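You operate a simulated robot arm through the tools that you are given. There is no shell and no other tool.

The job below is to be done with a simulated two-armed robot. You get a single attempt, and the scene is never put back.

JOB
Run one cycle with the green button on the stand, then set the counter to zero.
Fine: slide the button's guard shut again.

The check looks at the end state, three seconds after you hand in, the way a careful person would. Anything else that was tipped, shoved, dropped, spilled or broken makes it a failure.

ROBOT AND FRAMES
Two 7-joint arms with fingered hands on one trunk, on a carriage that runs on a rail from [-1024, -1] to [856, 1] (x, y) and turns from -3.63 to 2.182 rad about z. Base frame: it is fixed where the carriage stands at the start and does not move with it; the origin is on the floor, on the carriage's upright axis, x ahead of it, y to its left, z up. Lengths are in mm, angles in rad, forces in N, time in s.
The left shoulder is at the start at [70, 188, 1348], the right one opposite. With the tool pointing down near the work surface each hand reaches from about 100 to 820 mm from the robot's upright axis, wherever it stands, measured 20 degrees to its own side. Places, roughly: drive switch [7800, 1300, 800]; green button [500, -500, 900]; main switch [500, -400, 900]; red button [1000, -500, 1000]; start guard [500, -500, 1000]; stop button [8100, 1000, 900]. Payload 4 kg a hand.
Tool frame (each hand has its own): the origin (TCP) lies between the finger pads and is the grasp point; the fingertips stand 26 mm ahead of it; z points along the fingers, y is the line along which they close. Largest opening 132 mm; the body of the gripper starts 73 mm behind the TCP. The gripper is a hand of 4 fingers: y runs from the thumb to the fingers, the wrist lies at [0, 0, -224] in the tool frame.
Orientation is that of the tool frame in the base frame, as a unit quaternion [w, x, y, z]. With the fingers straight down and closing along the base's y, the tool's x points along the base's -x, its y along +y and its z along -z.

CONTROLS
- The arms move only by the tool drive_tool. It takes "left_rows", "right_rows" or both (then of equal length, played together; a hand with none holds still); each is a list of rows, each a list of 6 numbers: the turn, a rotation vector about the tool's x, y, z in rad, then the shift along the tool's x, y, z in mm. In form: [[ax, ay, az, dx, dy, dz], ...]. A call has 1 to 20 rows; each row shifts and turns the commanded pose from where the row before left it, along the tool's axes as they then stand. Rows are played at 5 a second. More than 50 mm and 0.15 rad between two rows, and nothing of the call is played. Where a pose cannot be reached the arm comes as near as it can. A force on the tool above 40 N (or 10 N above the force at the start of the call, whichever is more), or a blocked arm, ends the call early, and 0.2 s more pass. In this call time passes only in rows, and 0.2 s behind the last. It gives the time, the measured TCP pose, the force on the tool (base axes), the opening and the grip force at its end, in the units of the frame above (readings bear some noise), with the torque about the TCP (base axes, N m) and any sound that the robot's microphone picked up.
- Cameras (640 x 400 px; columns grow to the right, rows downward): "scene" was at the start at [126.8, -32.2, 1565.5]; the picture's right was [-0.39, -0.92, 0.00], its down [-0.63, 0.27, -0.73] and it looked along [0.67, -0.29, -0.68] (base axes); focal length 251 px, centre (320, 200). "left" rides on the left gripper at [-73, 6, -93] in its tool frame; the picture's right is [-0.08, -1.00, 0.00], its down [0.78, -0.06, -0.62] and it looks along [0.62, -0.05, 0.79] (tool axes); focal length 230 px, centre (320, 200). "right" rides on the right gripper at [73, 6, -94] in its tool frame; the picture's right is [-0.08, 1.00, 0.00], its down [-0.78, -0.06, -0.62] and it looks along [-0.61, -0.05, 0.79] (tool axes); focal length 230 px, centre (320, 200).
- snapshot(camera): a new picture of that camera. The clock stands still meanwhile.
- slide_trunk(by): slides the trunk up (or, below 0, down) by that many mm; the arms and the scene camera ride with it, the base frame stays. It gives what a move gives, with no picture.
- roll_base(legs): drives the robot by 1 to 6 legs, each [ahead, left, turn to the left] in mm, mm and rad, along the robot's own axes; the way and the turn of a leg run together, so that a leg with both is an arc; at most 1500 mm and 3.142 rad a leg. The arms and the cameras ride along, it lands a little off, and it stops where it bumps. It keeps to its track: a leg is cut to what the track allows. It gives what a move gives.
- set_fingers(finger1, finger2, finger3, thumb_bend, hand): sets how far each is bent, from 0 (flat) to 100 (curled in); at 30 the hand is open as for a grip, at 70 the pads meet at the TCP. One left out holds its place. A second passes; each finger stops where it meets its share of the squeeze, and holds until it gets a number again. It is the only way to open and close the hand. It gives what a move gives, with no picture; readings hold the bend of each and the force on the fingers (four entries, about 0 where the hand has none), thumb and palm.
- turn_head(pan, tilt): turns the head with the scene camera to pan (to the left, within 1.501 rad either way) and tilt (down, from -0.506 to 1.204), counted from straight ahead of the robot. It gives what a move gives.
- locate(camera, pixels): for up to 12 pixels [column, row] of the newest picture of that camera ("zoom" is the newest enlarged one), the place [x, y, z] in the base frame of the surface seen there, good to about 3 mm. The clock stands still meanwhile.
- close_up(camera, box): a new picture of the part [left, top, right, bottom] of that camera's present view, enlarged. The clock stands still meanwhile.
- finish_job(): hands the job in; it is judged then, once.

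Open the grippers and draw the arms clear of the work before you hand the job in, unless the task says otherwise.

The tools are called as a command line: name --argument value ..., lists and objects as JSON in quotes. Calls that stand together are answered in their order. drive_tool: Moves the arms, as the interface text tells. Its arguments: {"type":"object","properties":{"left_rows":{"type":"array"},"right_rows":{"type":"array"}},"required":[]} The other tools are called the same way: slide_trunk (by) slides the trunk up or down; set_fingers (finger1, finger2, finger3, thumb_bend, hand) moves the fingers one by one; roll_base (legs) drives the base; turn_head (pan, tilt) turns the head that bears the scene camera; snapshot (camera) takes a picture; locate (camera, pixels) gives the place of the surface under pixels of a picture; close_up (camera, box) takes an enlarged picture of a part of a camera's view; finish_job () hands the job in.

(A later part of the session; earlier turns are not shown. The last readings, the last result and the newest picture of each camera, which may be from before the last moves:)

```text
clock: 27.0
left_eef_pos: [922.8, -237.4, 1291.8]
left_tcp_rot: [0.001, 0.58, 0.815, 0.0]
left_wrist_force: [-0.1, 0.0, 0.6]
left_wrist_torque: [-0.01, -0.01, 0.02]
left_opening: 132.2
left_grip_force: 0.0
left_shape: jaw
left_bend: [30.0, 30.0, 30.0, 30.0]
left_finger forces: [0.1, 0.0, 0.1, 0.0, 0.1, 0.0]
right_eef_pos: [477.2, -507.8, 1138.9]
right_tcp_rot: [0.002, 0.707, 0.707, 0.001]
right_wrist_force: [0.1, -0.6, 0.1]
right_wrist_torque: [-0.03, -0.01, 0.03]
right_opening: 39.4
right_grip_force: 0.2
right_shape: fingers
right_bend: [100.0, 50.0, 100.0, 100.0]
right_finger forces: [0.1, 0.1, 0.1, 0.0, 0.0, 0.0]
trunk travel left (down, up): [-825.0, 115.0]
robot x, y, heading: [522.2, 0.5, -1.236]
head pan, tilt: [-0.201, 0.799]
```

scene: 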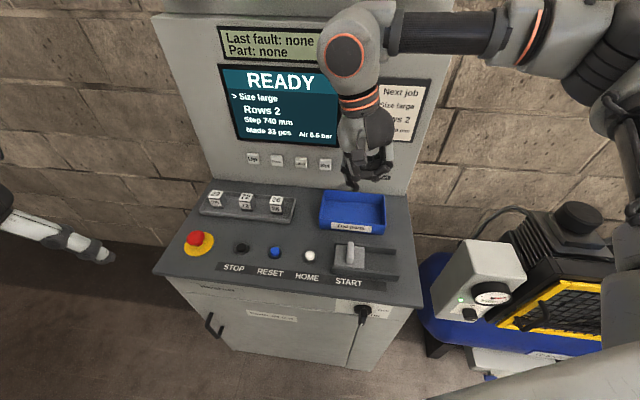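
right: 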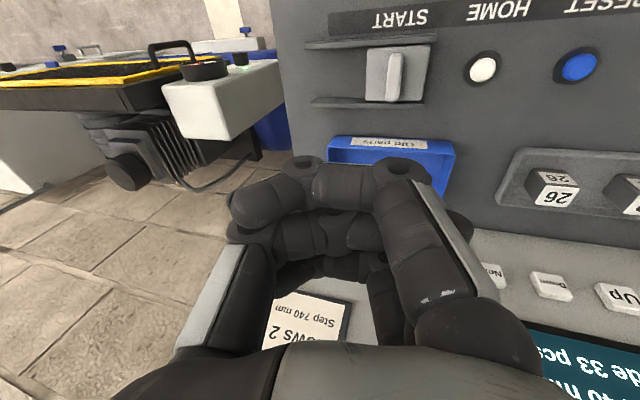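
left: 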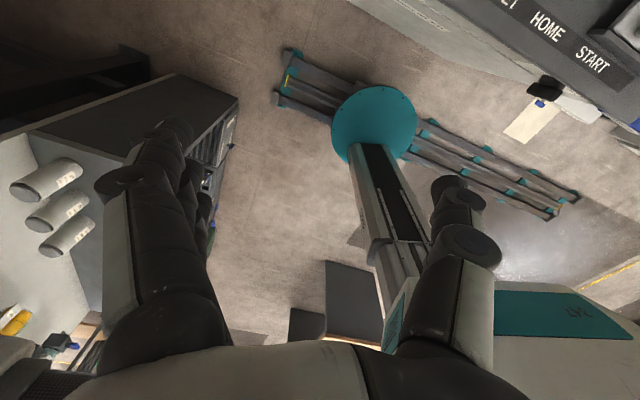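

No limit now with the tool straight down. I test moving +x by 50 mm in this attitude (Tip is still ~1109, above everything).

drive_tool --right_rows '[[0, 0, 0, 0, 25, 0], [0, 0, 0, 12, 25, 0]]'

snapshot --camera "scene"

```text
clock: 27.6
left_eef_pos: [924.3, -238.3, 1292.1]
left_tcp_rot: [0.0, 0.581, 0.814, 0.0]
left_wrist_force: [-0.8, 0.1, 0.3]
left_wrist_torque: [-0.01, 0.02, 0.01]
left_opening: 131.6
left_grip_force: 0.1
left_shape: jaw
left_bend: [30.0, 30.0, 30.0, 30.0]
left_finger forces: [0.0, 0.0, 0.0, 0.0, 0.1, 0.1]
right_eef_pos: [528.7, -496.4, 1138.8]
right_tcp_rot: [0.002, 0.707, 0.708, 0.0]
right_wrist_force: [-0.3, -1.1, -0.1]
right_wrist_torque: [0.02, -0.02, -0.04]
right_opening: 39.2
right_grip_force: 0.0
right_shape: fingers
right_bend: [100.0, 50.0, 100.0, 100.0]
right_finger forces: [0.1, 0.1, 0.0, 0.0, 0.1, 0.0]
trunk travel left (down, up): [-825.0, 115.0]
robot x, y, heading: [523.5, -0.8, -1.237]
head pan, tilt: [-0.201, 0.799]
```

```text
taken
```

scene: 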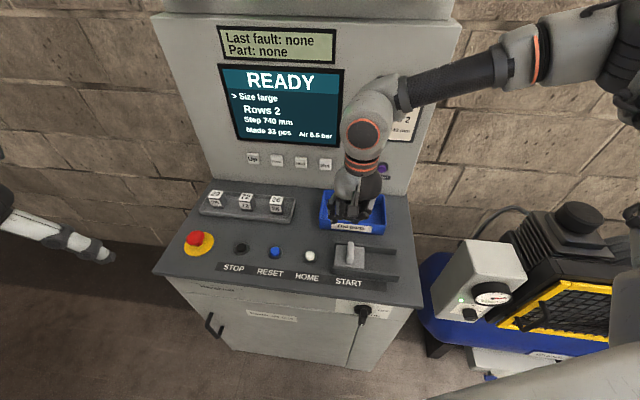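

Reach is fine when pointing straight down. The fingertip should be at about (569,−496,1109); I lower to tip ≈1030 and x≈556, to check tip position over the plate's +x end beside the knob.

drive_tool --right_rows '[[0, 0, 0, 0, -6, 40], [0, 0, 0, 0, -6, 39]]'

turn_head --pan -0.3 --tilt 0.8

close_up --camera "scene" --box '[250, 180, 400, 300]'

snapshot --camera "right"

```text
clock: 28.2
left_eef_pos: [924.3, -239.3, 1292.1]
left_tcp_rot: [0.0, 0.58, 0.815, 0.001]
left_wrist_force: [-0.5, 0.0, 0.3]
left_wrist_torque: [0.01, -0.01, 0.01]
left_opening: 131.8
left_grip_force: 0.1
left_shape: jaw
left_bend: [30.0, 30.0, 30.0, 30.0]
left_finger forces: [0.0, 0.0, 0.0, 0.0, 0.1, 0.1]
right_eef_pos: [514.8, -502.5, 1064.1]
right_tcp_rot: [-0.002, 0.706, 0.709, 0.003]
right_wrist_force: [-0.5, -0.1, -1.2]
right_wrist_torque: [0.0, -0.01, -0.02]
right_opening: 39.4
right_grip_force: 0.0
right_shape: fingers
right_bend: [100.0, 50.0, 100.0, 100.0]
right_finger forces: [0.0, 0.0, 0.0, 0.0, 0.0, 0.0]
right hand out of reach, approached as far as the arm can: row 2
trunk travel left (down, up): [-825.0, 115.0]
robot x, y, heading: [527.7, -1.3, -1.235]
head pan, tilt: [-0.201, 0.799]
```

```text
clock: 28.8
left_eef_pos: [925.6, -238.5, 1292.7]
left_tcp_rot: [0.0, 0.58, 0.814, -0.001]
left_wrist_force: [0.3, 0.4, 0.0]
left_wrist_torque: [0.0, 0.0, -0.02]
left_opening: 132.2
left_grip_force: 0.1
left_shape: jaw
left_bend: [30.0, 30.0, 30.0, 30.0]
left_finger forces: [0.0, 0.0, 0.0, 0.2, 0.1, 0.0]
right_eef_pos: [514.1, -500.3, 1065.2]
right_tcp_rot: [-0.001, 0.707, 0.708, 0.002]
right_wrist_force: [-0.5, 0.4, -0.5]
right_wrist_torque: [0.0, -0.01, 0.0]
right_opening: 39.2
right_grip_force: 0.0
right_shape: fingers
right_bend: [100.0, 50.0, 100.0, 100.0]
right_finger forces: [0.0, 0.0, 0.0, 0.0, 0.0, 0.1]
trunk travel left (down, up): [-825.0, 115.0]
robot x, y, heading: [525.7, 1.8, -1.24]
head pan, tilt: [-0.3, 0.799]
```

```text
3.33 times, centred on (325, 240) of scene
```

zoom: 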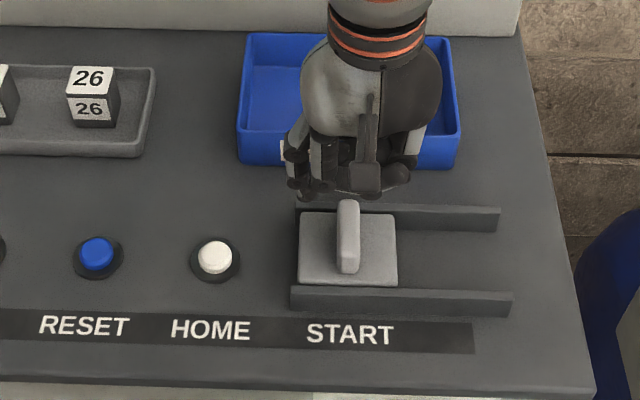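

```text
taken
```

right: 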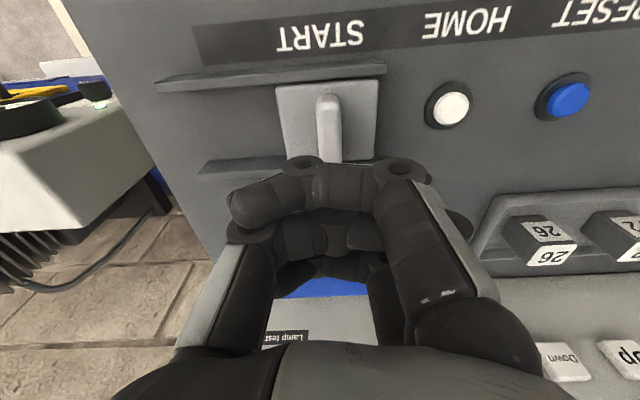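

The arm again met a limit slightly (about 5 mm off), most likely the wrist yaw. I turn the tool back to its natural yaw (−0.334 about z) here, tip still ~35 mm above the knob level, and check the limit.

drive_tool --right_rows '[[0, 0, -0.112, 0, 0, 0], [0, 0, -0.111, 0, 0, 0], [0, 0, -0.111, 0, 0, 0]]'

drive_tool --right_rows '[[0, 0, 0, 0, 0, 20]]'

```text
clock: 29.6
left_eef_pos: [927.2, -237.9, 1291.9]
left_tcp_rot: [0.0, 0.58, 0.815, 0.0]
left_wrist_force: [0.1, -0.3, -0.4]
left_wrist_torque: [-0.02, -0.01, -0.01]
left_opening: 132.1
left_grip_force: 0.1
left_shape: jaw
left_bend: [30.0, 30.0, 30.0, 30.0]
left_finger forces: [0.0, 0.0, 0.1, 0.1, 0.0, 0.0]
right_eef_pos: [513.8, -503.3, 1065.4]
right_tcp_rot: [0.001, 0.579, 0.815, 0.0]
right_wrist_force: [0.0, 0.3, 0.6]
right_wrist_torque: [-0.02, -0.01, -0.02]
right_opening: 39.3
right_grip_force: 0.1
right_shape: fingers
right_bend: [100.0, 50.0, 100.0, 100.0]
right_finger forces: [0.1, 0.1, 0.0, 0.0, 0.0, 0.0]
trunk travel left (down, up): [-825.0, 115.0]
robot x, y, heading: [524.6, 1.6, -1.234]
head pan, tilt: [-0.3, 0.799]
```

```text
clock: 30.0
left_eef_pos: [925.5, -238.1, 1291.4]
left_tcp_rot: [0.0, 0.58, 0.815, -0.001]
left_wrist_force: [-0.2, -0.2, -0.1]
left_wrist_torque: [0.01, 0.01, -0.01]
left_opening: 131.8
left_grip_force: 0.2
left_shape: jaw
left_bend: [30.0, 30.0, 30.0, 30.0]
left_finger forces: [0.0, 0.1, 0.0, 0.1, 0.0, 0.0]
right_eef_pos: [505.2, -503.1, 1051.1]
right_tcp_rot: [0.0, 0.579, 0.815, 0.001]
right_wrist_force: [0.2, -0.7, -0.4]
right_wrist_torque: [0.01, 0.0, 0.02]
right_opening: 39.3
right_grip_force: 0.0
right_shape: fingers
right_bend: [100.0, 50.0, 100.0, 100.0]
right_finger forces: [0.0, 0.0, 0.0, 0.0, 0.0, 0.0]
right hand out of reach, approached as far as the arm can: row 1
trunk travel left (down, up): [-825.0, 115.0]
robot x, y, heading: [527.2, 0.9, -1.236]
head pan, tilt: [-0.3, 0.799]
```

Still limited when low, so the arm prefers less drop below the shoulder. I raise the hand by 200 mm, then lower the trunk by 200 mm so the same hand height becomes easy.

drive_tool --right_rows '[[0, 0, 0, 0, 0, -40], [0, 0, 0, 0, 0, -40], [0, 0, 0, 0, 0, -40], [0, 0, 0, 0, 0, -40], [0, 0, 0, 0, 0, -40]]'

slide_trunk --by -200

snapshot --camera "scene"

```text
clock: 31.2
left_eef_pos: [925.3, -237.1, 1292.8]
left_tcp_rot: [0.0, 0.579, 0.815, -0.001]
left_wrist_force: [-0.4, -0.2, -0.4]
left_wrist_torque: [-0.03, 0.0, -0.01]
left_opening: 132.0
left_grip_force: 0.0
left_shape: jaw
left_bend: [30.0, 30.0, 30.0, 30.0]
left_finger forces: [0.0, 0.0, 0.0, 0.0, 0.1, 0.1]
right_eef_pos: [505.4, -498.3, 1251.4]
right_tcp_rot: [0.0, 0.579, 0.815, 0.001]
right_wrist_force: [-0.3, -0.5, 0.9]
right_wrist_torque: [0.04, -0.02, -0.02]
right_opening: 39.4
right_grip_force: 0.0
right_shape: fingers
right_bend: [100.0, 50.0, 100.0, 100.0]
right_finger forces: [0.1, 0.1, 0.0, 0.0, 0.0, 0.1]
trunk travel left (down, up): [-825.0, 115.0]
robot x, y, heading: [528.4, -5.4, -1.234]
head pan, tilt: [-0.3, 0.799]
```

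```text
clock: 33.4
left_eef_pos: [925.9, -237.4, 1092.0]
left_tcp_rot: [0.001, 0.58, 0.815, -0.001]
left_wrist_force: [0.0, 0.3, 0.8]
left_wrist_torque: [0.0, -0.03, 0.0]
left_opening: 131.9
left_grip_force: 0.0
left_shape: jaw
left_bend: [30.0, 30.0, 30.0, 30.0]
left_finger forces: [0.1, 0.0, 0.0, 0.0, 0.1, 0.0]
right_eef_pos: [504.7, -498.8, 1051.5]
right_tcp_rot: [0.0, 0.579, 0.815, -0.001]
right_wrist_force: [0.1, -0.2, 0.2]
right_wrist_torque: [0.02, -0.03, 0.01]
right_opening: 39.4
right_grip_force: 0.0
right_shape: fingers
right_bend: [100.0, 50.0, 100.0, 100.0]
right_finger forces: [0.0, 0.0, 0.0, 0.1, 0.1, 0.0]
trunk travel left (down, up): [-625.0, 315.0]
robot x, y, heading: [526.7, -2.8, -1.239]
head pan, tilt: [-0.3, 0.799]
```

```text
taken
```

scene: 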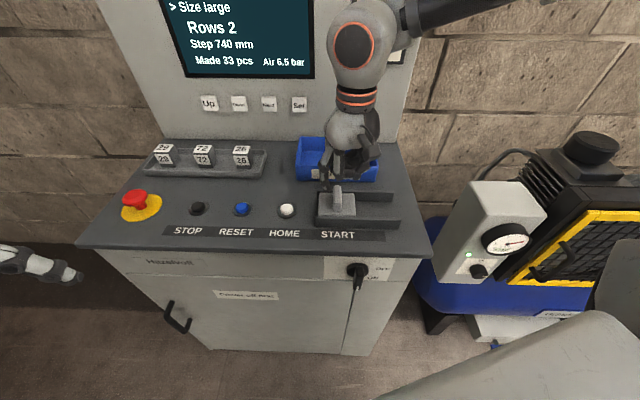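

The hand now hovers above the guard. I enlarge to see where the fingertip is relative to the knob.

close_up --camera "scene" --box '[290, 120, 410, 240]'

```text
3.33 times, centred on (350, 180) of scene
```

zoom: 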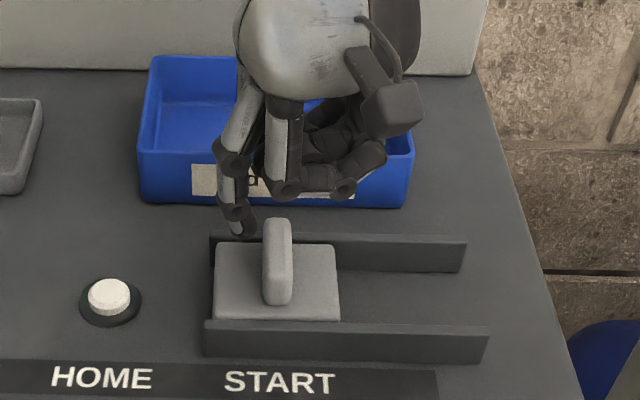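

I measure the fingertip (243,225) and its neighbours, plus the tray rim, on this enlargement.

locate --camera "zoom" --pixels '[[240, 228], [246, 232], [238, 215], [250, 225], [287, 188], [343, 186], [310, 180], [375, 150], [300, 205], [150, 150], [277, 222], [277, 300]]'

```text
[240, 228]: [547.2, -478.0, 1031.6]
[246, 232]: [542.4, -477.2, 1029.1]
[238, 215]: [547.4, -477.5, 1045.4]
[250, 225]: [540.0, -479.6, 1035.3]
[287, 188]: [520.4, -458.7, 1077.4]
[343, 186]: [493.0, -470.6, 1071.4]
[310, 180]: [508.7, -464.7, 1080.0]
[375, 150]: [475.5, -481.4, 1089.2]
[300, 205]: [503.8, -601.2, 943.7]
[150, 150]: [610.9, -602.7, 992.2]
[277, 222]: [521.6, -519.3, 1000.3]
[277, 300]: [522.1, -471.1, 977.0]
```

The tip is at about (543,−487,1026), matching my model (tool 0, 40, 26). I shift it to x≈555, y≈−494 and lower to tip z≈985 beside the knob, above the plate.

drive_tool --right_rows '[[0, 0, 0, -11.5, 8.7, 0], [0, 0, 0, 0, 0, 21], [0, 0, 0, 0, 0, 20]]'

close_up --camera "scene" --box '[290, 120, 410, 240]'

```text
clock: 34.2
left_eef_pos: [925.8, -236.8, 1092.9]
left_tcp_rot: [0.0, 0.581, 0.814, 0.0]
left_wrist_force: [-0.9, 0.0, -0.5]
left_wrist_torque: [0.03, -0.01, -0.02]
left_opening: 131.7
left_grip_force: 0.2
left_shape: jaw
left_bend: [30.0, 30.0, 30.0, 30.0]
left_finger forces: [0.0, 0.0, 0.1, 0.0, 0.0, 0.0]
right_eef_pos: [517.1, -508.3, 1007.1]
right_tcp_rot: [0.0, 0.579, 0.815, 0.0]
right_wrist_force: [-0.1, 0.1, 0.2]
right_wrist_torque: [-0.02, -0.03, 0.01]
right_opening: 39.4
right_grip_force: 0.0
right_shape: fingers
right_bend: [100.0, 50.0, 100.0, 100.0]
right_finger forces: [0.1, 0.1, 0.0, 0.0, 0.0, 0.0]
trunk travel left (down, up): [-625.0, 315.0]
robot x, y, heading: [526.6, -1.9, -1.236]
head pan, tilt: [-0.3, 0.799]
```

```text
3.33 times, centred on (350, 180) of scene
```

zoom: 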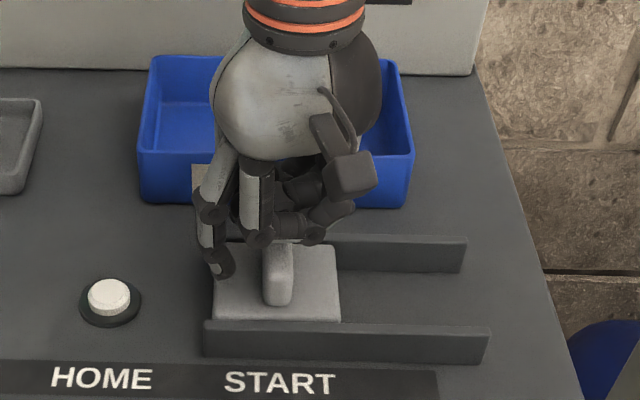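

The fingertip stands left of the knob at (222,272), above the plate. I push along −x by 45 mm and check force and guard motion.

drive_tool --right_rows '[[0, 0, 0, 3.28, -9.45, 0], [0, 0, 0, 3.28, -9.45, 0], [0, 0, 0, 3.28, -9.45, 0], [0, 0, 0, 3.28, -9.45, 0], [0, 0, 0, 1.6, -4.7, 0]]'

close_up --camera "scene" --box '[290, 120, 410, 240]'

```text
clock: 35.4
left_eef_pos: [925.7, -238.4, 1092.5]
left_tcp_rot: [0.0, 0.58, 0.815, 0.0]
left_wrist_force: [-0.5, 0.1, 0.4]
left_wrist_torque: [-0.02, 0.0, -0.01]
left_opening: 131.8
left_grip_force: 0.0
left_shape: jaw
left_bend: [30.0, 30.0, 30.0, 30.0]
left_finger forces: [0.0, 0.0, 0.1, 0.1, 0.0, 0.1]
right_eef_pos: [472.9, -507.3, 1008.7]
right_tcp_rot: [0.001, 0.579, 0.816, -0.001]
right_wrist_force: [-0.4, -0.6, -0.9]
right_wrist_torque: [0.01, -0.02, -0.02]
right_opening: 39.6
right_grip_force: 0.1
right_shape: fingers
right_bend: [100.0, 49.0, 100.0, 100.0]
right_finger forces: [0.1, 0.4, 0.0, 0.1, 0.1, 0.0]
trunk travel left (down, up): [-625.0, 315.0]
robot x, y, heading: [524.6, -0.6, -1.235]
head pan, tilt: [-0.3, 0.799]
```

```text
3.33 times, centred on (350, 180) of scene
```

zoom: 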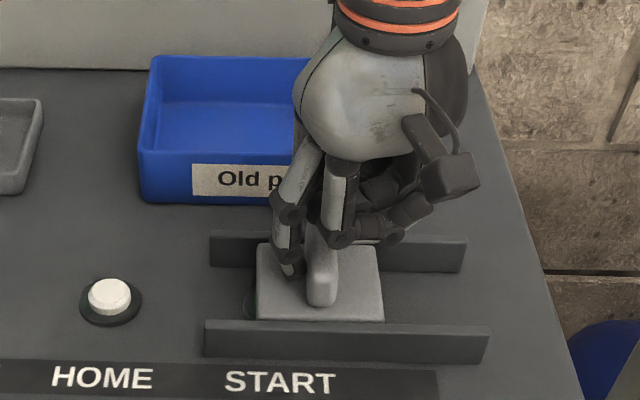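

The guard slides easily (now ~40 px right, dark rim appearing at its left edge). I push another 60 mm.

drive_tool --right_rows '[[0, 0, 0, 3.28, -9.45, 0], [0, 0, 0, 3.28, -9.45, 0], [0, 0, 0, 3.28, -9.45, 0], [0, 0, 0, 3.28, -9.45, 0], [0, 0, 0, 3.28, -9.45, 0], [0, 0, 0, 3.28, -9.45, 0]]'

close_up --camera "scene" --box '[290, 120, 410, 240]'

```text
clock: 36.8
left_eef_pos: [925.6, -237.2, 1092.6]
left_tcp_rot: [0.0, 0.579, 0.815, -0.001]
left_wrist_force: [-0.5, 0.2, 0.3]
left_wrist_torque: [-0.03, 0.0, 0.02]
left_opening: 131.8
left_grip_force: 0.1
left_shape: jaw
left_bend: [30.0, 30.0, 30.0, 30.0]
left_finger forces: [0.0, 0.0, 0.0, 0.1, 0.1, 0.0]
right_eef_pos: [412.8, -508.5, 1010.2]
right_tcp_rot: [0.0, 0.58, 0.815, 0.001]
right_wrist_force: [1.8, -0.4, 0.0]
right_wrist_torque: [-0.01, 0.0, -0.05]
right_opening: 39.5
right_grip_force: 0.7
right_shape: fingers
right_bend: [100.0, 48.0, 100.0, 100.0]
right_finger forces: [0.0, 1.6, 0.1, 0.0, 0.1, 0.1]
trunk travel left (down, up): [-625.0, 315.0]
robot x, y, heading: [526.8, 2.0, -1.235]
head pan, tilt: [-0.3, 0.799]
```

```text
3.33 times, centred on (350, 180) of scene
```

zoom: 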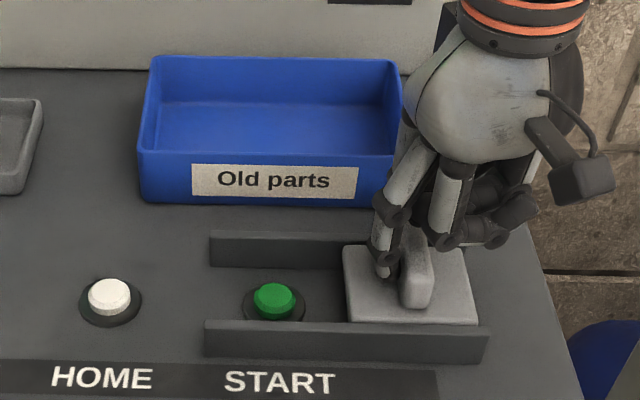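

The green button is fully exposed at (275,300). I measure it and the plate's new edge.

locate --camera "zoom" --pixels '[[275, 293], [275, 300], [265, 305], [290, 298], [345, 280], [350, 255], [415, 225], [385, 272], [300, 235], [300, 335], [110, 295]]'

```text
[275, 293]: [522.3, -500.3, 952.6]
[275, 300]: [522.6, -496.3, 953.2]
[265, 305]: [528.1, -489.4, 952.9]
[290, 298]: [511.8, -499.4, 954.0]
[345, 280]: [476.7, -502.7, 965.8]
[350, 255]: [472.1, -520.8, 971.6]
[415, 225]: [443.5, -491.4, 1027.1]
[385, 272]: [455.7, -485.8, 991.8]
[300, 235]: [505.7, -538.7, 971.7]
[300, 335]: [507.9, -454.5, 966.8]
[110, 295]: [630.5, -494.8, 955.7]
```

Button centre ≈(522,−497), top z 953; plate edge now at x≈477 and knob at ≈437. I back off from the knob, rise 80 mm and yaw the hand (−0.87 about tool z) so thumb and curled fingers stay away from the knob when pressing.

drive_tool --right_rows '[[0, 0, 0, -2.6, 7.6, 0], [0, 0, 0, 0, 0, -40], [0, 0, 0, 0, 0, -40], [0, 0, -0.145, 0, 0, 0], [0, 0, -0.145, 0, 0, 0], [0, 0, -0.145, 0, 0, 0], [0, 0, -0.145, 0, 0, 0], [0, 0, -0.145, 0, 0, 0], [0, 0, -0.145, 0, 0, 0]]'

```text
clock: 38.8
left_eef_pos: [926.1, -237.6, 1092.3]
left_tcp_rot: [0.0, 0.58, 0.815, 0.0]
left_wrist_force: [-0.7, -0.5, 0.2]
left_wrist_torque: [0.02, 0.03, -0.02]
left_opening: 131.9
left_grip_force: 0.1
left_shape: jaw
left_bend: [30.0, 30.0, 30.0, 30.0]
left_finger forces: [0.0, 0.0, 0.1, 0.0, 0.1, 0.0]
right_eef_pos: [420.1, -507.3, 1090.5]
right_tcp_rot: [0.0, 0.181, 0.984, 0.0]
right_wrist_force: [0.1, 0.1, -0.1]
right_wrist_torque: [-0.02, -0.01, -0.02]
right_opening: 39.4
right_grip_force: 0.1
right_shape: fingers
right_bend: [100.0, 50.0, 100.0, 100.0]
right_finger forces: [0.0, 0.1, 0.0, 0.1, 0.0, 0.0]
trunk travel left (down, up): [-625.0, 315.0]
robot x, y, heading: [525.8, -0.2, -1.239]
head pan, tilt: [-0.3, 0.799]
```

Yaw reached (tool y ≈ (0.36,0.94)). I bring the tip over the button at about z 1010.

drive_tool --right_rows '[[0, 0, 0, -30.4, 1.8, 0], [0, 0, 0, -30.4, 1.8, 0], [0, 0, 0, -30.3, 1.8, 0], [0, 0, 0, 0, 0, 27], [0, 0, 0, 0, 0, 27]]'

snapshot --camera "scene"

close_up --camera "scene" --box '[290, 120, 410, 240]'

snapshot --camera "right"

```text
clock: 40.0
left_eef_pos: [925.4, -237.4, 1091.3]
left_tcp_rot: [0.0, 0.58, 0.815, 0.001]
left_wrist_force: [0.4, 0.0, 0.3]
left_wrist_torque: [0.03, -0.01, 0.02]
left_opening: 131.7
left_grip_force: 0.0
left_shape: jaw
left_bend: [30.0, 30.0, 30.0, 30.0]
left_finger forces: [0.0, 0.1, 0.1, 0.1, 0.1, 0.1]
right_eef_pos: [507.4, -535.6, 1036.1]
right_tcp_rot: [-0.001, 0.182, 0.983, 0.001]
right_wrist_force: [-0.3, 1.1, 0.3]
right_wrist_torque: [0.04, 0.0, 0.03]
right_opening: 39.4
right_grip_force: 0.1
right_shape: fingers
right_bend: [100.0, 50.0, 100.0, 100.0]
right_finger forces: [0.0, 0.1, 0.1, 0.0, 0.0, 0.0]
trunk travel left (down, up): [-625.0, 315.0]
robot x, y, heading: [526.0, 0.7, -1.235]
head pan, tilt: [-0.3, 0.799]
```

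```text
taken
```

scene: 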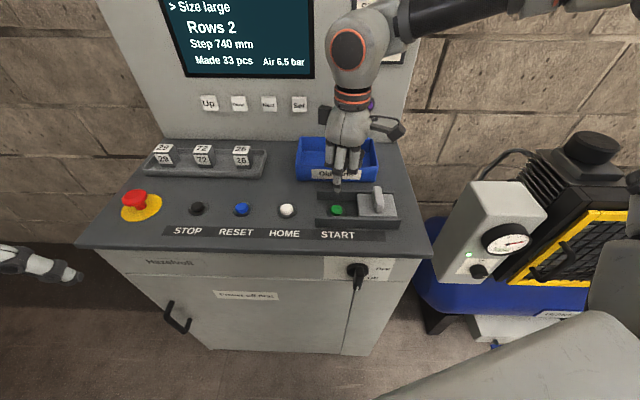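

```text
3.33 times, centred on (350, 180) of scene
```

zoom: 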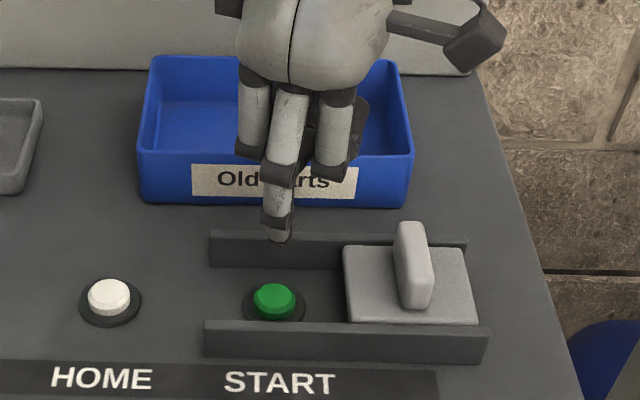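

```text
taken
```

right: 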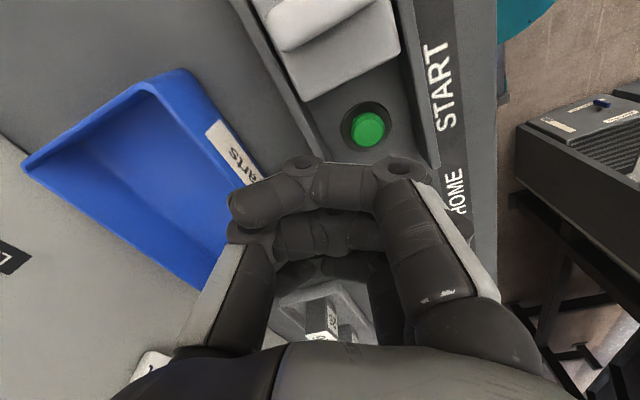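

The fingertip shows at (278,238) in the enlargement, above and behind the green button in perspective. I measure it.

locate --camera "zoom" --pixels '[[278, 238], [278, 230], [272, 235], [285, 238], [335, 175], [250, 150]]'

```text
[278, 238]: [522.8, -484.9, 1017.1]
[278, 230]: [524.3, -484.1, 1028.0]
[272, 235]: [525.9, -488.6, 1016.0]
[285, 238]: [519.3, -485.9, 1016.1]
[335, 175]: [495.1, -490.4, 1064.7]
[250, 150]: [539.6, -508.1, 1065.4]
```

The tip centre is ≈(522.5,−492); the button centre is y≈−497, so I shift 4 mm toward −y and go down 50 mm, ending a few mm above the button.

drive_tool --right_rows '[[0, 0, 0, -1.4, -3.7, 10], [0, 0, 0, 0, 0, 20], [0, 0, 0, 0, 0, 20]]'

close_up --camera "scene" --box '[290, 120, 410, 240]'

snapshot --camera "right"

```text
clock: 40.8
left_eef_pos: [925.9, -238.2, 1092.2]
left_tcp_rot: [0.0, 0.58, 0.815, 0.001]
left_wrist_force: [0.5, -1.4, -0.6]
left_wrist_torque: [0.0, -0.01, 0.0]
left_opening: 132.0
left_grip_force: 0.1
left_shape: jaw
left_bend: [30.0, 30.0, 30.0, 30.0]
left_finger forces: [0.0, 0.1, 0.0, 0.1, 0.1, 0.0]
right_eef_pos: [507.3, -538.2, 987.0]
right_tcp_rot: [0.0, 0.182, 0.983, 0.0]
right_wrist_force: [0.2, -0.7, 0.2]
right_wrist_torque: [0.03, -0.01, -0.03]
right_opening: 39.5
right_grip_force: 0.2
right_shape: fingers
right_bend: [100.0, 50.0, 100.0, 100.0]
right_finger forces: [0.0, 0.0, 0.0, 0.1, 0.0, 0.0]
trunk travel left (down, up): [-625.0, 315.0]
robot x, y, heading: [525.0, 0.9, -1.232]
head pan, tilt: [-0.3, 0.799]
```

```text
3.33 times, centred on (350, 180) of scene
```

zoom: 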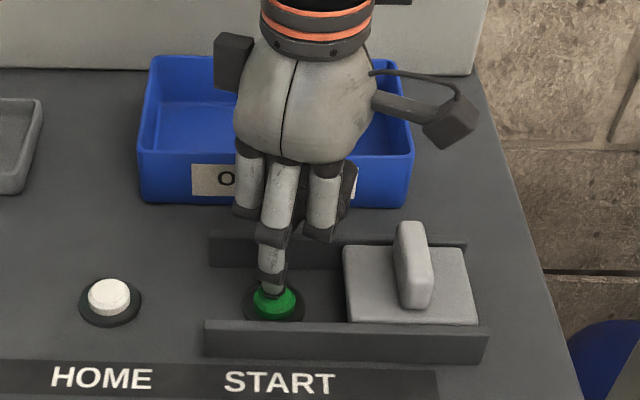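

```text
taken
```

right: 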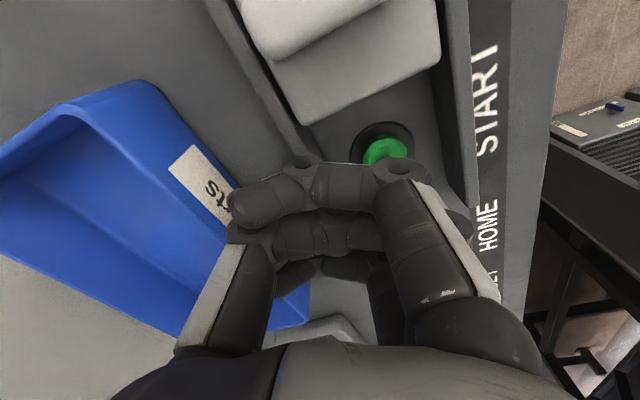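

The finger is directly above the green button. I press down about 13 mm in small steps and release in the same call.

drive_tool --right_rows '[[0, 0, 0, 0, 0, 4], [0, 0, 0, 0, 0, 4], [0, 0, 0, 0, 0, 3], [0, 0, 0, 0, 0, 2], [0, 0, 0, 0, 0, -13], [0, 0, 0, 0, 0, -30]]'

snapshot --camera "scene"

```text
clock: 42.2
left_eef_pos: [925.4, -235.2, 1092.7]
left_tcp_rot: [0.002, 0.58, 0.815, -0.001]
left_wrist_force: [1.0, 0.6, -0.5]
left_wrist_torque: [-0.03, -0.03, -0.02]
left_opening: 131.7
left_grip_force: 0.1
left_shape: jaw
left_bend: [30.0, 30.0, 30.0, 30.0]
left_finger forces: [0.1, 0.1, 0.0, 0.0, 0.0, 0.1]
right_eef_pos: [508.2, -535.7, 1016.9]
right_tcp_rot: [0.0, 0.183, 0.983, -0.001]
right_wrist_force: [-0.9, -0.4, -0.6]
right_wrist_torque: [-0.02, 0.01, -0.02]
right_opening: 39.2
right_grip_force: 0.1
right_shape: fingers
right_bend: [100.0, 50.0, 100.0, 100.0]
right_finger forces: [0.0, 0.1, 0.1, 0.1, 0.0, 0.0]
trunk travel left (down, up): [-625.0, 315.0]
robot x, y, heading: [526.2, -0.4, -1.234]
head pan, tilt: [-0.3, 0.799]
heard: click
```

```text
taken
```

scene: 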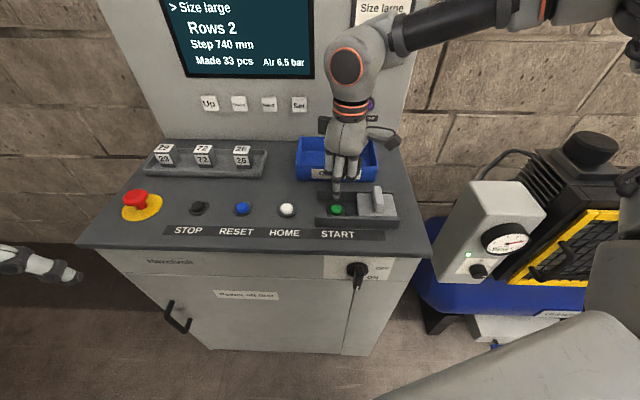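

A click was heard. I tilt the head up to read the whole screen and see whether the cycle is running.

turn_head --pan -0.1 --tilt 0.4

snapshot --camera "scene"

```text
clock: 43.1
left_eef_pos: [926.0, -238.5, 1091.4]
left_tcp_rot: [0.0, 0.58, 0.814, 0.0]
left_wrist_force: [-0.1, 0.3, -1.1]
left_wrist_torque: [0.01, 0.01, -0.03]
left_opening: 132.0
left_grip_force: 0.0
left_shape: jaw
left_bend: [30.0, 30.0, 30.0, 30.0]
left_finger forces: [0.1, 0.0, 0.0, 0.0, 0.1, 0.0]
right_eef_pos: [507.3, -537.5, 1015.8]
right_tcp_rot: [0.0, 0.183, 0.983, 0.0]
right_wrist_force: [1.1, 0.1, 0.1]
right_wrist_torque: [-0.04, 0.0, -0.01]
right_opening: 39.5
right_grip_force: 0.0
right_shape: fingers
right_bend: [100.0, 50.0, 100.0, 100.0]
right_finger forces: [0.0, 0.0, 0.0, 0.0, 0.0, 0.0]
trunk travel left (down, up): [-625.0, 315.0]
robot x, y, heading: [524.8, 1.9, -1.236]
head pan, tilt: [-0.099, 0.4]
```

```text
taken
```

scene: 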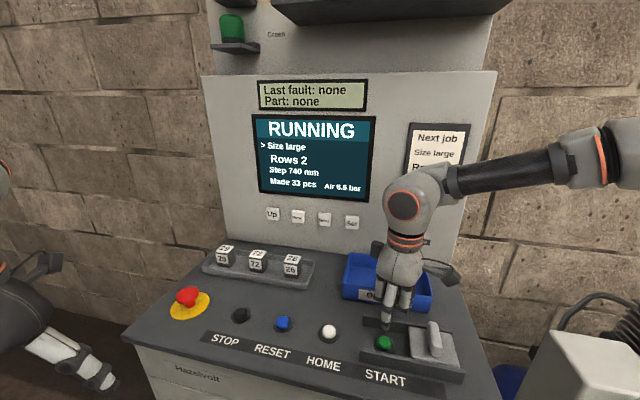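

The screen reads RUNNING. I lift the hand a bit clear and wait while the cycle runs, watching the screen.

drive_tool --right_rows '[[0, 0, 0, 0, 0, -20], [0, 0, 0, 0, 0, -20], [0, 0, 0, 0, 0, 0], [0, 0, 0, 0, 0, 0], [0, 0, 0, 0, 0, 0], [0, 0, 0, 0, 0, 0], [0, 0, 0, 0, 0, 0], [0, 0, 0, 0, 0, 0], [0, 0, 0, 0, 0, 0], [0, 0, 0, 0, 0, 0], [0, 0, 0, 0, 0, 0], [0, 0, 0, 0, 0, 0], [0, 0, 0, 0, 0, 0], [0, 0, 0, 0, 0, 0], [0, 0, 0, 0, 0, 0], [0, 0, 0, 0, 0, 0], [0, 0, 0, 0, 0, 0], [0, 0, 0, 0, 0, 0], [0, 0, 0, 0, 0, 0], [0, 0, 0, 0, 0, 0]]'

snapshot --camera "scene"

```text
clock: 47.3
left_eef_pos: [926.3, -236.7, 1093.3]
left_tcp_rot: [0.001, 0.58, 0.815, 0.0]
left_wrist_force: [-0.2, -0.2, 0.0]
left_wrist_torque: [0.0, 0.01, 0.02]
left_opening: 131.9
left_grip_force: 0.0
left_shape: jaw
left_bend: [30.0, 30.0, 30.0, 30.0]
left_finger forces: [0.1, 0.0, 0.0, 0.0, 0.0, 0.0]
right_eef_pos: [506.9, -539.3, 1056.2]
right_tcp_rot: [0.0, 0.182, 0.983, 0.0]
right_wrist_force: [-0.2, -0.3, -0.3]
right_wrist_torque: [-0.02, 0.01, 0.04]
right_opening: 39.6
right_grip_force: 0.0
right_shape: fingers
right_bend: [100.0, 50.0, 100.0, 100.0]
right_finger forces: [0.0, 0.0, 0.0, 0.0, 0.0, 0.0]
trunk travel left (down, up): [-625.0, 315.0]
robot x, y, heading: [526.0, 1.2, -1.238]
head pan, tilt: [-0.099, 0.4]
```

```text
taken
```

scene: 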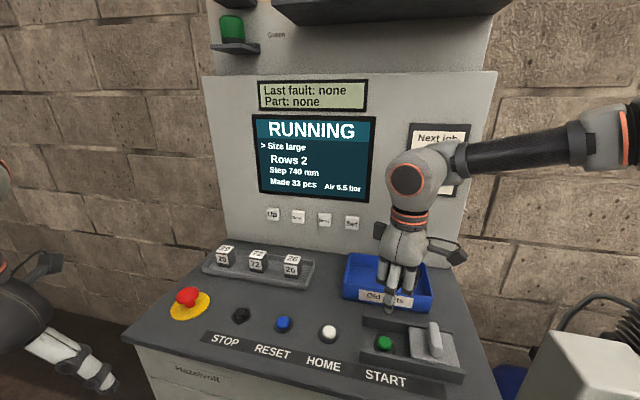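

Still RUNNING at 33 pcs. I wait another four seconds.

drive_tool --right_rows '[[0, 0, 0, 0, 0, 0], [0, 0, 0, 0, 0, 0], [0, 0, 0, 0, 0, 0], [0, 0, 0, 0, 0, 0], [0, 0, 0, 0, 0, 0], [0, 0, 0, 0, 0, 0], [0, 0, 0, 0, 0, 0], [0, 0, 0, 0, 0, 0], [0, 0, 0, 0, 0, 0], [0, 0, 0, 0, 0, 0], [0, 0, 0, 0, 0, 0], [0, 0, 0, 0, 0, 0], [0, 0, 0, 0, 0, 0], [0, 0, 0, 0, 0, 0], [0, 0, 0, 0, 0, 0], [0, 0, 0, 0, 0, 0], [0, 0, 0, 0, 0, 0], [0, 0, 0, 0, 0, 0], [0, 0, 0, 0, 0, 0], [0, 0, 0, 0, 0, 0]]'

close_up --camera "scene" --box '[200, 0, 480, 240]'

```text
clock: 51.5
left_eef_pos: [925.8, -236.1, 1092.2]
left_tcp_rot: [0.001, 0.58, 0.815, -0.001]
left_wrist_force: [-0.1, -0.5, 0.3]
left_wrist_torque: [0.0, -0.01, -0.02]
left_opening: 131.5
left_grip_force: 0.0
left_shape: jaw
left_bend: [30.0, 30.0, 30.0, 30.0]
left_finger forces: [0.0, 0.1, 0.0, 0.0, 0.0, 0.0]
right_eef_pos: [506.8, -538.7, 1056.2]
right_tcp_rot: [0.0, 0.183, 0.983, 0.0]
right_wrist_force: [-0.4, -1.0, 0.1]
right_wrist_torque: [-0.03, 0.03, 0.06]
right_opening: 39.5
right_grip_force: 0.0
right_shape: fingers
right_bend: [100.0, 50.0, 100.0, 100.0]
right_finger forces: [0.1, 0.0, 0.0, 0.0, 0.0, 0.0]
trunk travel left (down, up): [-625.0, 315.0]
robot x, y, heading: [527.4, -2.0, -1.241]
head pan, tilt: [-0.099, 0.4]
```

```text
1.67 times, centred on (340, 120) of scene
```

zoom: 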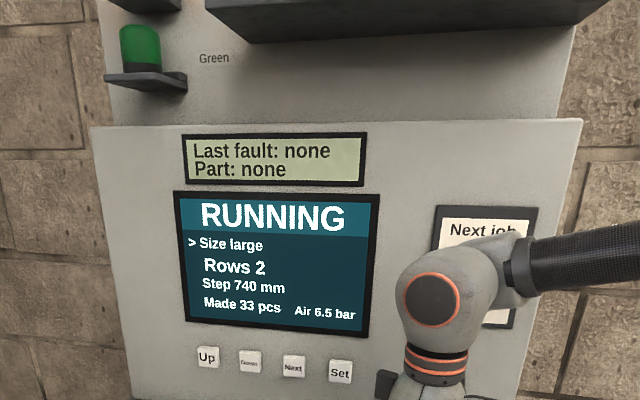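

Still running with lamp off. While waiting I bring the finger over to the −x side of the knob (tip stays at z≈1030 above it), then lower there to be ready to shut the guard.

drive_tool --right_rows '[[0, 0, 0, 36.6, -14, 0], [0, 0, 0, 36.6, -14, 0], [0, 0, 0, 36.6, -14, 0], [0, 0, 0, 0, 0, 15], [0, 0, 0, 0, 0, 0], [0, 0, 0, 0, 0, 0], [0, 0, 0, 0, 0, 0], [0, 0, 0, 0, 0, 0], [0, 0, 0, 0, 0, 0]]'

turn_head --pan -0.3 --tilt 0.6

snapshot --camera "scene"

```text
clock: 53.5
left_eef_pos: [926.3, -237.9, 1092.7]
left_tcp_rot: [0.0, 0.58, 0.815, -0.001]
left_wrist_force: [0.1, 0.2, -0.8]
left_wrist_torque: [-0.03, 0.01, 0.0]
left_opening: 131.7
left_grip_force: 0.0
left_shape: jaw
left_bend: [30.0, 30.0, 30.0, 30.0]
left_finger forces: [0.0, 0.0, 0.0, 0.0, 0.0, 0.0]
right_eef_pos: [388.3, -539.9, 1040.9]
right_tcp_rot: [0.001, 0.182, 0.983, -0.001]
right_wrist_force: [-0.1, 0.5, 0.3]
right_wrist_torque: [0.04, 0.02, 0.01]
right_opening: 39.4
right_grip_force: 0.0
right_shape: fingers
right_bend: [100.0, 50.0, 100.0, 100.0]
right_finger forces: [0.1, 0.1, 0.1, 0.0, 0.1, 0.1]
trunk travel left (down, up): [-625.0, 315.0]
robot x, y, heading: [520.8, 1.1, -1.233]
head pan, tilt: [-0.099, 0.4]
```

```text
clock: 54.2
left_eef_pos: [925.9, -237.3, 1092.3]
left_tcp_rot: [0.0, 0.58, 0.814, -0.001]
left_wrist_force: [0.1, 0.1, 0.7]
left_wrist_torque: [0.01, -0.02, -0.04]
left_opening: 132.0
left_grip_force: 0.0
left_shape: jaw
left_bend: [30.0, 30.0, 30.0, 30.0]
left_finger forces: [0.0, 0.0, 0.0, 0.1, 0.0, 0.0]
right_eef_pos: [389.3, -538.7, 1042.2]
right_tcp_rot: [0.0, 0.182, 0.983, 0.0]
right_wrist_force: [0.2, 0.3, 0.4]
right_wrist_torque: [-0.02, 0.01, -0.01]
right_opening: 39.2
right_grip_force: 0.1
right_shape: fingers
right_bend: [100.0, 50.0, 100.0, 100.0]
right_finger forces: [0.1, 0.1, 0.0, 0.0, 0.1, 0.0]
trunk travel left (down, up): [-625.0, 315.0]
robot x, y, heading: [529.7, 0.6, -1.235]
head pan, tilt: [-0.3, 0.6]
```

```text
taken
```

scene: 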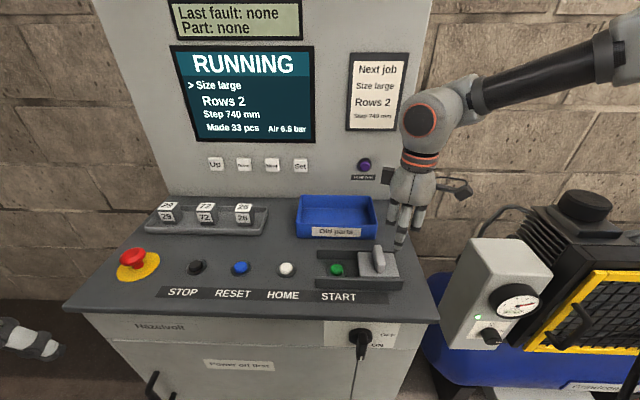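

Screen still RUNNING. I keep waiting with the hand held still.

drive_tool --right_rows '[[0, 0, 0, 0, 0, 0], [0, 0, 0, 0, 0, 0], [0, 0, 0, 0, 0, 0], [0, 0, 0, 0, 0, 0], [0, 0, 0, 0, 0, 0], [0, 0, 0, 0, 0, 0], [0, 0, 0, 0, 0, 0], [0, 0, 0, 0, 0, 0], [0, 0, 0, 0, 0, 0], [0, 0, 0, 0, 0, 0], [0, 0, 0, 0, 0, 0], [0, 0, 0, 0, 0, 0], [0, 0, 0, 0, 0, 0], [0, 0, 0, 0, 0, 0], [0, 0, 0, 0, 0, 0], [0, 0, 0, 0, 0, 0], [0, 0, 0, 0, 0, 0], [0, 0, 0, 0, 0, 0], [0, 0, 0, 0, 0, 0], [0, 0, 0, 0, 0, 0]]'

close_up --camera "scene" --box '[150, 0, 430, 180]'

```text
clock: 58.4
left_eef_pos: [925.4, -237.6, 1093.4]
left_tcp_rot: [0.001, 0.58, 0.815, -0.001]
left_wrist_force: [-0.5, 0.6, -1.1]
left_wrist_torque: [-0.02, 0.0, 0.0]
left_opening: 131.9
left_grip_force: 0.0
left_shape: jaw
left_bend: [30.0, 30.0, 30.0, 30.0]
left_finger forces: [0.0, 0.1, 0.0, 0.1, 0.0, 0.1]
right_eef_pos: [388.4, -539.7, 1042.2]
right_tcp_rot: [0.001, 0.182, 0.983, 0.0]
right_wrist_force: [0.3, 0.5, -0.4]
right_wrist_torque: [0.0, 0.02, 0.01]
right_opening: 39.5
right_grip_force: 0.1
right_shape: fingers
right_bend: [100.0, 50.0, 100.0, 100.0]
right_finger forces: [0.0, 0.0, 0.1, 0.1, 0.0, 0.0]
trunk travel left (down, up): [-625.0, 315.0]
robot x, y, heading: [526.1, -1.0, -1.236]
head pan, tilt: [-0.3, 0.6]
```

```text
2.22 times, centred on (290, 90) of scene
```

zoom: 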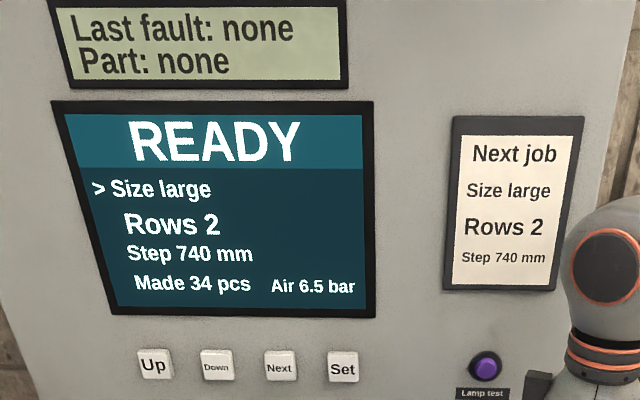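

The cycle is done: READY, Made 34 pcs. Now I shut the guard: lower the finger on the −x side of the knob to tip ≈985 and check.

drive_tool --right_rows '[[0, 0, 0, 0, 0, 16], [0, 0, 0, 0, 0, 15]]'

close_up --camera "scene" --box '[310, 190, 430, 300]'

```text
clock: 59.0
left_eef_pos: [925.5, -237.8, 1091.3]
left_tcp_rot: [0.001, 0.58, 0.814, -0.001]
left_wrist_force: [-0.5, 1.8, -0.3]
left_wrist_torque: [-0.02, -0.01, -0.01]
left_opening: 131.7
left_grip_force: 0.1
left_shape: jaw
left_bend: [30.0, 30.0, 30.0, 30.0]
left_finger forces: [0.0, 0.0, 0.0, 0.1, 0.0, 0.0]
right_eef_pos: [388.4, -539.1, 1009.3]
right_tcp_rot: [0.001, 0.182, 0.983, 0.0]
right_wrist_force: [-0.2, 0.4, -0.9]
right_wrist_torque: [0.0, 0.03, -0.04]
right_opening: 39.1
right_grip_force: 0.0
right_shape: fingers
right_bend: [100.0, 50.0, 100.0, 100.0]
right_finger forces: [0.1, 0.0, 0.0, 0.0, 0.0, 0.0]
trunk travel left (down, up): [-625.0, 315.0]
robot x, y, heading: [527.2, -1.6, -1.236]
head pan, tilt: [-0.3, 0.6]
```

```text
3.64 times, centred on (370, 245) of scene
```

zoom: 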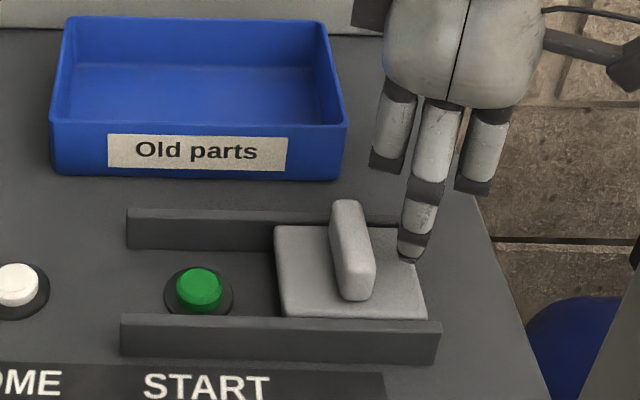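

The fingertip (410,258) stands right of the knob with a gap. I push +x by 80 mm in 10 mm steps.

drive_tool --right_rows '[[0, 0, 0, -9.35, 3.56, 0], [0, 0, 0, -9.35, 3.56, 0], [0, 0, 0, -9.35, 3.56, 0], [0, 0, 0, -9.35, 3.56, 0], [0, 0, 0, -9.35, 3.56, 0], [0, 0, 0, -9.35, 3.56, 0], [0, 0, 0, -9.35, 3.56, 0], [0, 0, 0, -9.35, 3.56, 0]]'

close_up --camera "scene" --box '[290, 190, 410, 300]'

```text
clock: 60.8
left_eef_pos: [926.4, -238.5, 1092.5]
left_tcp_rot: [0.0, 0.58, 0.814, -0.001]
left_wrist_force: [-0.7, -0.2, 0.8]
left_wrist_torque: [0.0, -0.04, 0.01]
left_opening: 131.9
left_grip_force: 0.0
left_shape: jaw
left_bend: [30.0, 30.0, 30.0, 30.0]
left_finger forces: [0.0, 0.0, 0.0, 0.1, 0.0, 0.0]
right_eef_pos: [471.0, -539.7, 1008.5]
right_tcp_rot: [0.0, 0.183, 0.983, 0.0]
right_wrist_force: [-0.8, 0.7, -0.3]
right_wrist_torque: [0.03, -0.01, 0.01]
right_opening: 39.3
right_grip_force: 0.3
right_shape: fingers
right_bend: [100.0, 50.0, 100.0, 100.0]
right_finger forces: [0.1, 0.4, 0.0, 0.1, 0.0, 0.0]
trunk travel left (down, up): [-625.0, 315.0]
robot x, y, heading: [527.4, -3.3, -1.238]
head pan, tilt: [-0.3, 0.6]
```

```text
3.64 times, centred on (350, 245) of scene
```

zoom: 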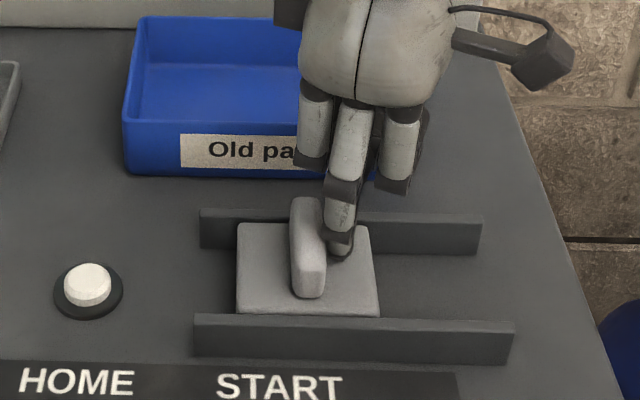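

The guard is mostly shut; the plate's left edge (238) still lacks some way to the rail end (200). I push a further 15 mm and then in small steps.

drive_tool --right_rows '[[0, 0, 0, -4.7, 1.78, 0], [0, 0, 0, -4.7, 1.78, 0], [0, 0, 0, -4.7, 1.78, 0], [0, 0, 0, -2.8, 1.07, 0]]'

close_up --camera "scene" --box '[290, 190, 410, 300]'

```text
clock: 61.8
left_eef_pos: [926.4, -238.6, 1092.7]
left_tcp_rot: [0.001, 0.58, 0.815, -0.001]
left_wrist_force: [0.2, 0.1, 0.4]
left_wrist_torque: [-0.01, -0.02, -0.03]
left_opening: 131.9
left_grip_force: 0.2
left_shape: jaw
left_bend: [30.0, 30.0, 30.0, 30.0]
left_finger forces: [0.0, 0.0, 0.0, 0.1, 0.0, 0.0]
right_eef_pos: [486.9, -538.6, 1009.4]
right_tcp_rot: [0.001, 0.183, 0.983, 0.0]
right_wrist_force: [-0.5, -0.9, 0.4]
right_wrist_torque: [0.01, 0.02, 0.01]
right_opening: 39.4
right_grip_force: 0.0
right_shape: fingers
right_bend: [100.0, 50.0, 100.0, 100.0]
right_finger forces: [0.1, 0.1, 0.0, 0.0, 0.0, 0.0]
trunk travel left (down, up): [-625.0, 315.0]
robot x, y, heading: [525.8, -0.1, -1.238]
head pan, tilt: [-0.3, 0.6]
```

```text
3.64 times, centred on (350, 245) of scene
```

zoom: 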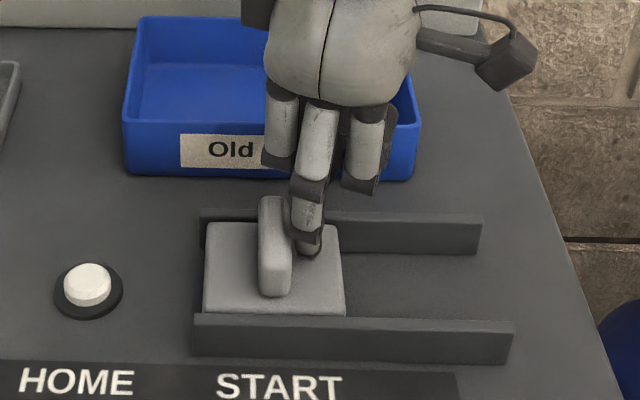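

The plate is now near the rail end. I measure knob and plate positions against the original (knob x≈512–530, plate edge 486).

locate --camera "zoom" --pixels '[[272, 205], [270, 240], [278, 285], [340, 270], [335, 295], [208, 240], [206, 300], [197, 330], [202, 215]]'

```text
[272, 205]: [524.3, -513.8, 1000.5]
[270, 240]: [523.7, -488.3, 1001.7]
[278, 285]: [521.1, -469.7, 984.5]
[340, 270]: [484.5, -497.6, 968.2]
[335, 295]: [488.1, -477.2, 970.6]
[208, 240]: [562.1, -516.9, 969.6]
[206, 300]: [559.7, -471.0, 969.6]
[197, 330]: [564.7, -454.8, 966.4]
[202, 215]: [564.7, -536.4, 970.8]
```

The knob is back at x≈523.7, as at the start. I nudge 4 mm more to be sure it sits at the stop, watching the force.

drive_tool --right_rows '[[0, 0, 0, -1.9, 0.7, 0], [0, 0, 0, -1.9, 0.7, 0]]'

close_up --camera "scene" --box '[290, 190, 410, 300]'

locate --camera "zoom" --pixels '[[272, 205], [270, 240], [206, 300], [335, 295]]'

```text
clock: 62.4
left_eef_pos: [924.2, -237.3, 1092.7]
left_tcp_rot: [0.001, 0.58, 0.815, 0.0]
left_wrist_force: [-0.7, 0.4, -1.0]
left_wrist_torque: [0.03, -0.01, 0.01]
left_opening: 131.6
left_grip_force: 0.1
left_shape: jaw
left_bend: [30.0, 30.0, 30.0, 30.0]
left_finger forces: [0.0, 0.1, 0.1, 0.0, 0.0, 0.0]
right_eef_pos: [489.1, -537.3, 1009.3]
right_tcp_rot: [0.0, 0.182, 0.983, 0.001]
right_wrist_force: [-7.3, 2.3, 0.0]
right_wrist_torque: [0.02, 0.06, 0.4]
right_opening: 39.3
right_grip_force: 4.0
right_shape: fingers
right_bend: [100.0, 50.0, 100.0, 100.0]
right_finger forces: [0.0, 7.6, 0.1, 0.1, 0.1, 0.0]
trunk travel left (down, up): [-625.0, 315.0]
robot x, y, heading: [524.2, -0.1, -1.239]
head pan, tilt: [-0.3, 0.6]
```

```text
3.64 times, centred on (350, 245) of scene
```

zoom: 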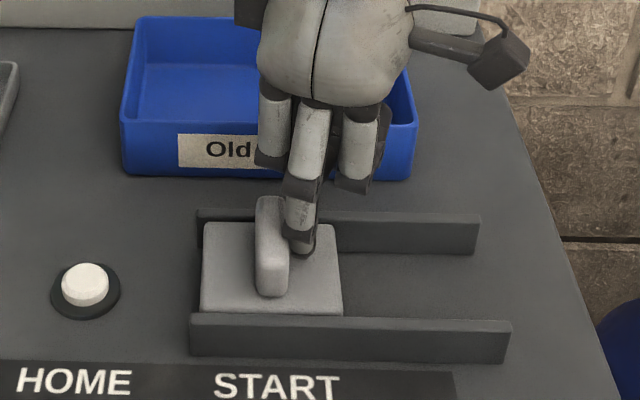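

```text
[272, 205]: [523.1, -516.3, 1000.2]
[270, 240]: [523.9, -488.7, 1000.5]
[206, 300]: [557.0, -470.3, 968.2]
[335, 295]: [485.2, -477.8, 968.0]
```

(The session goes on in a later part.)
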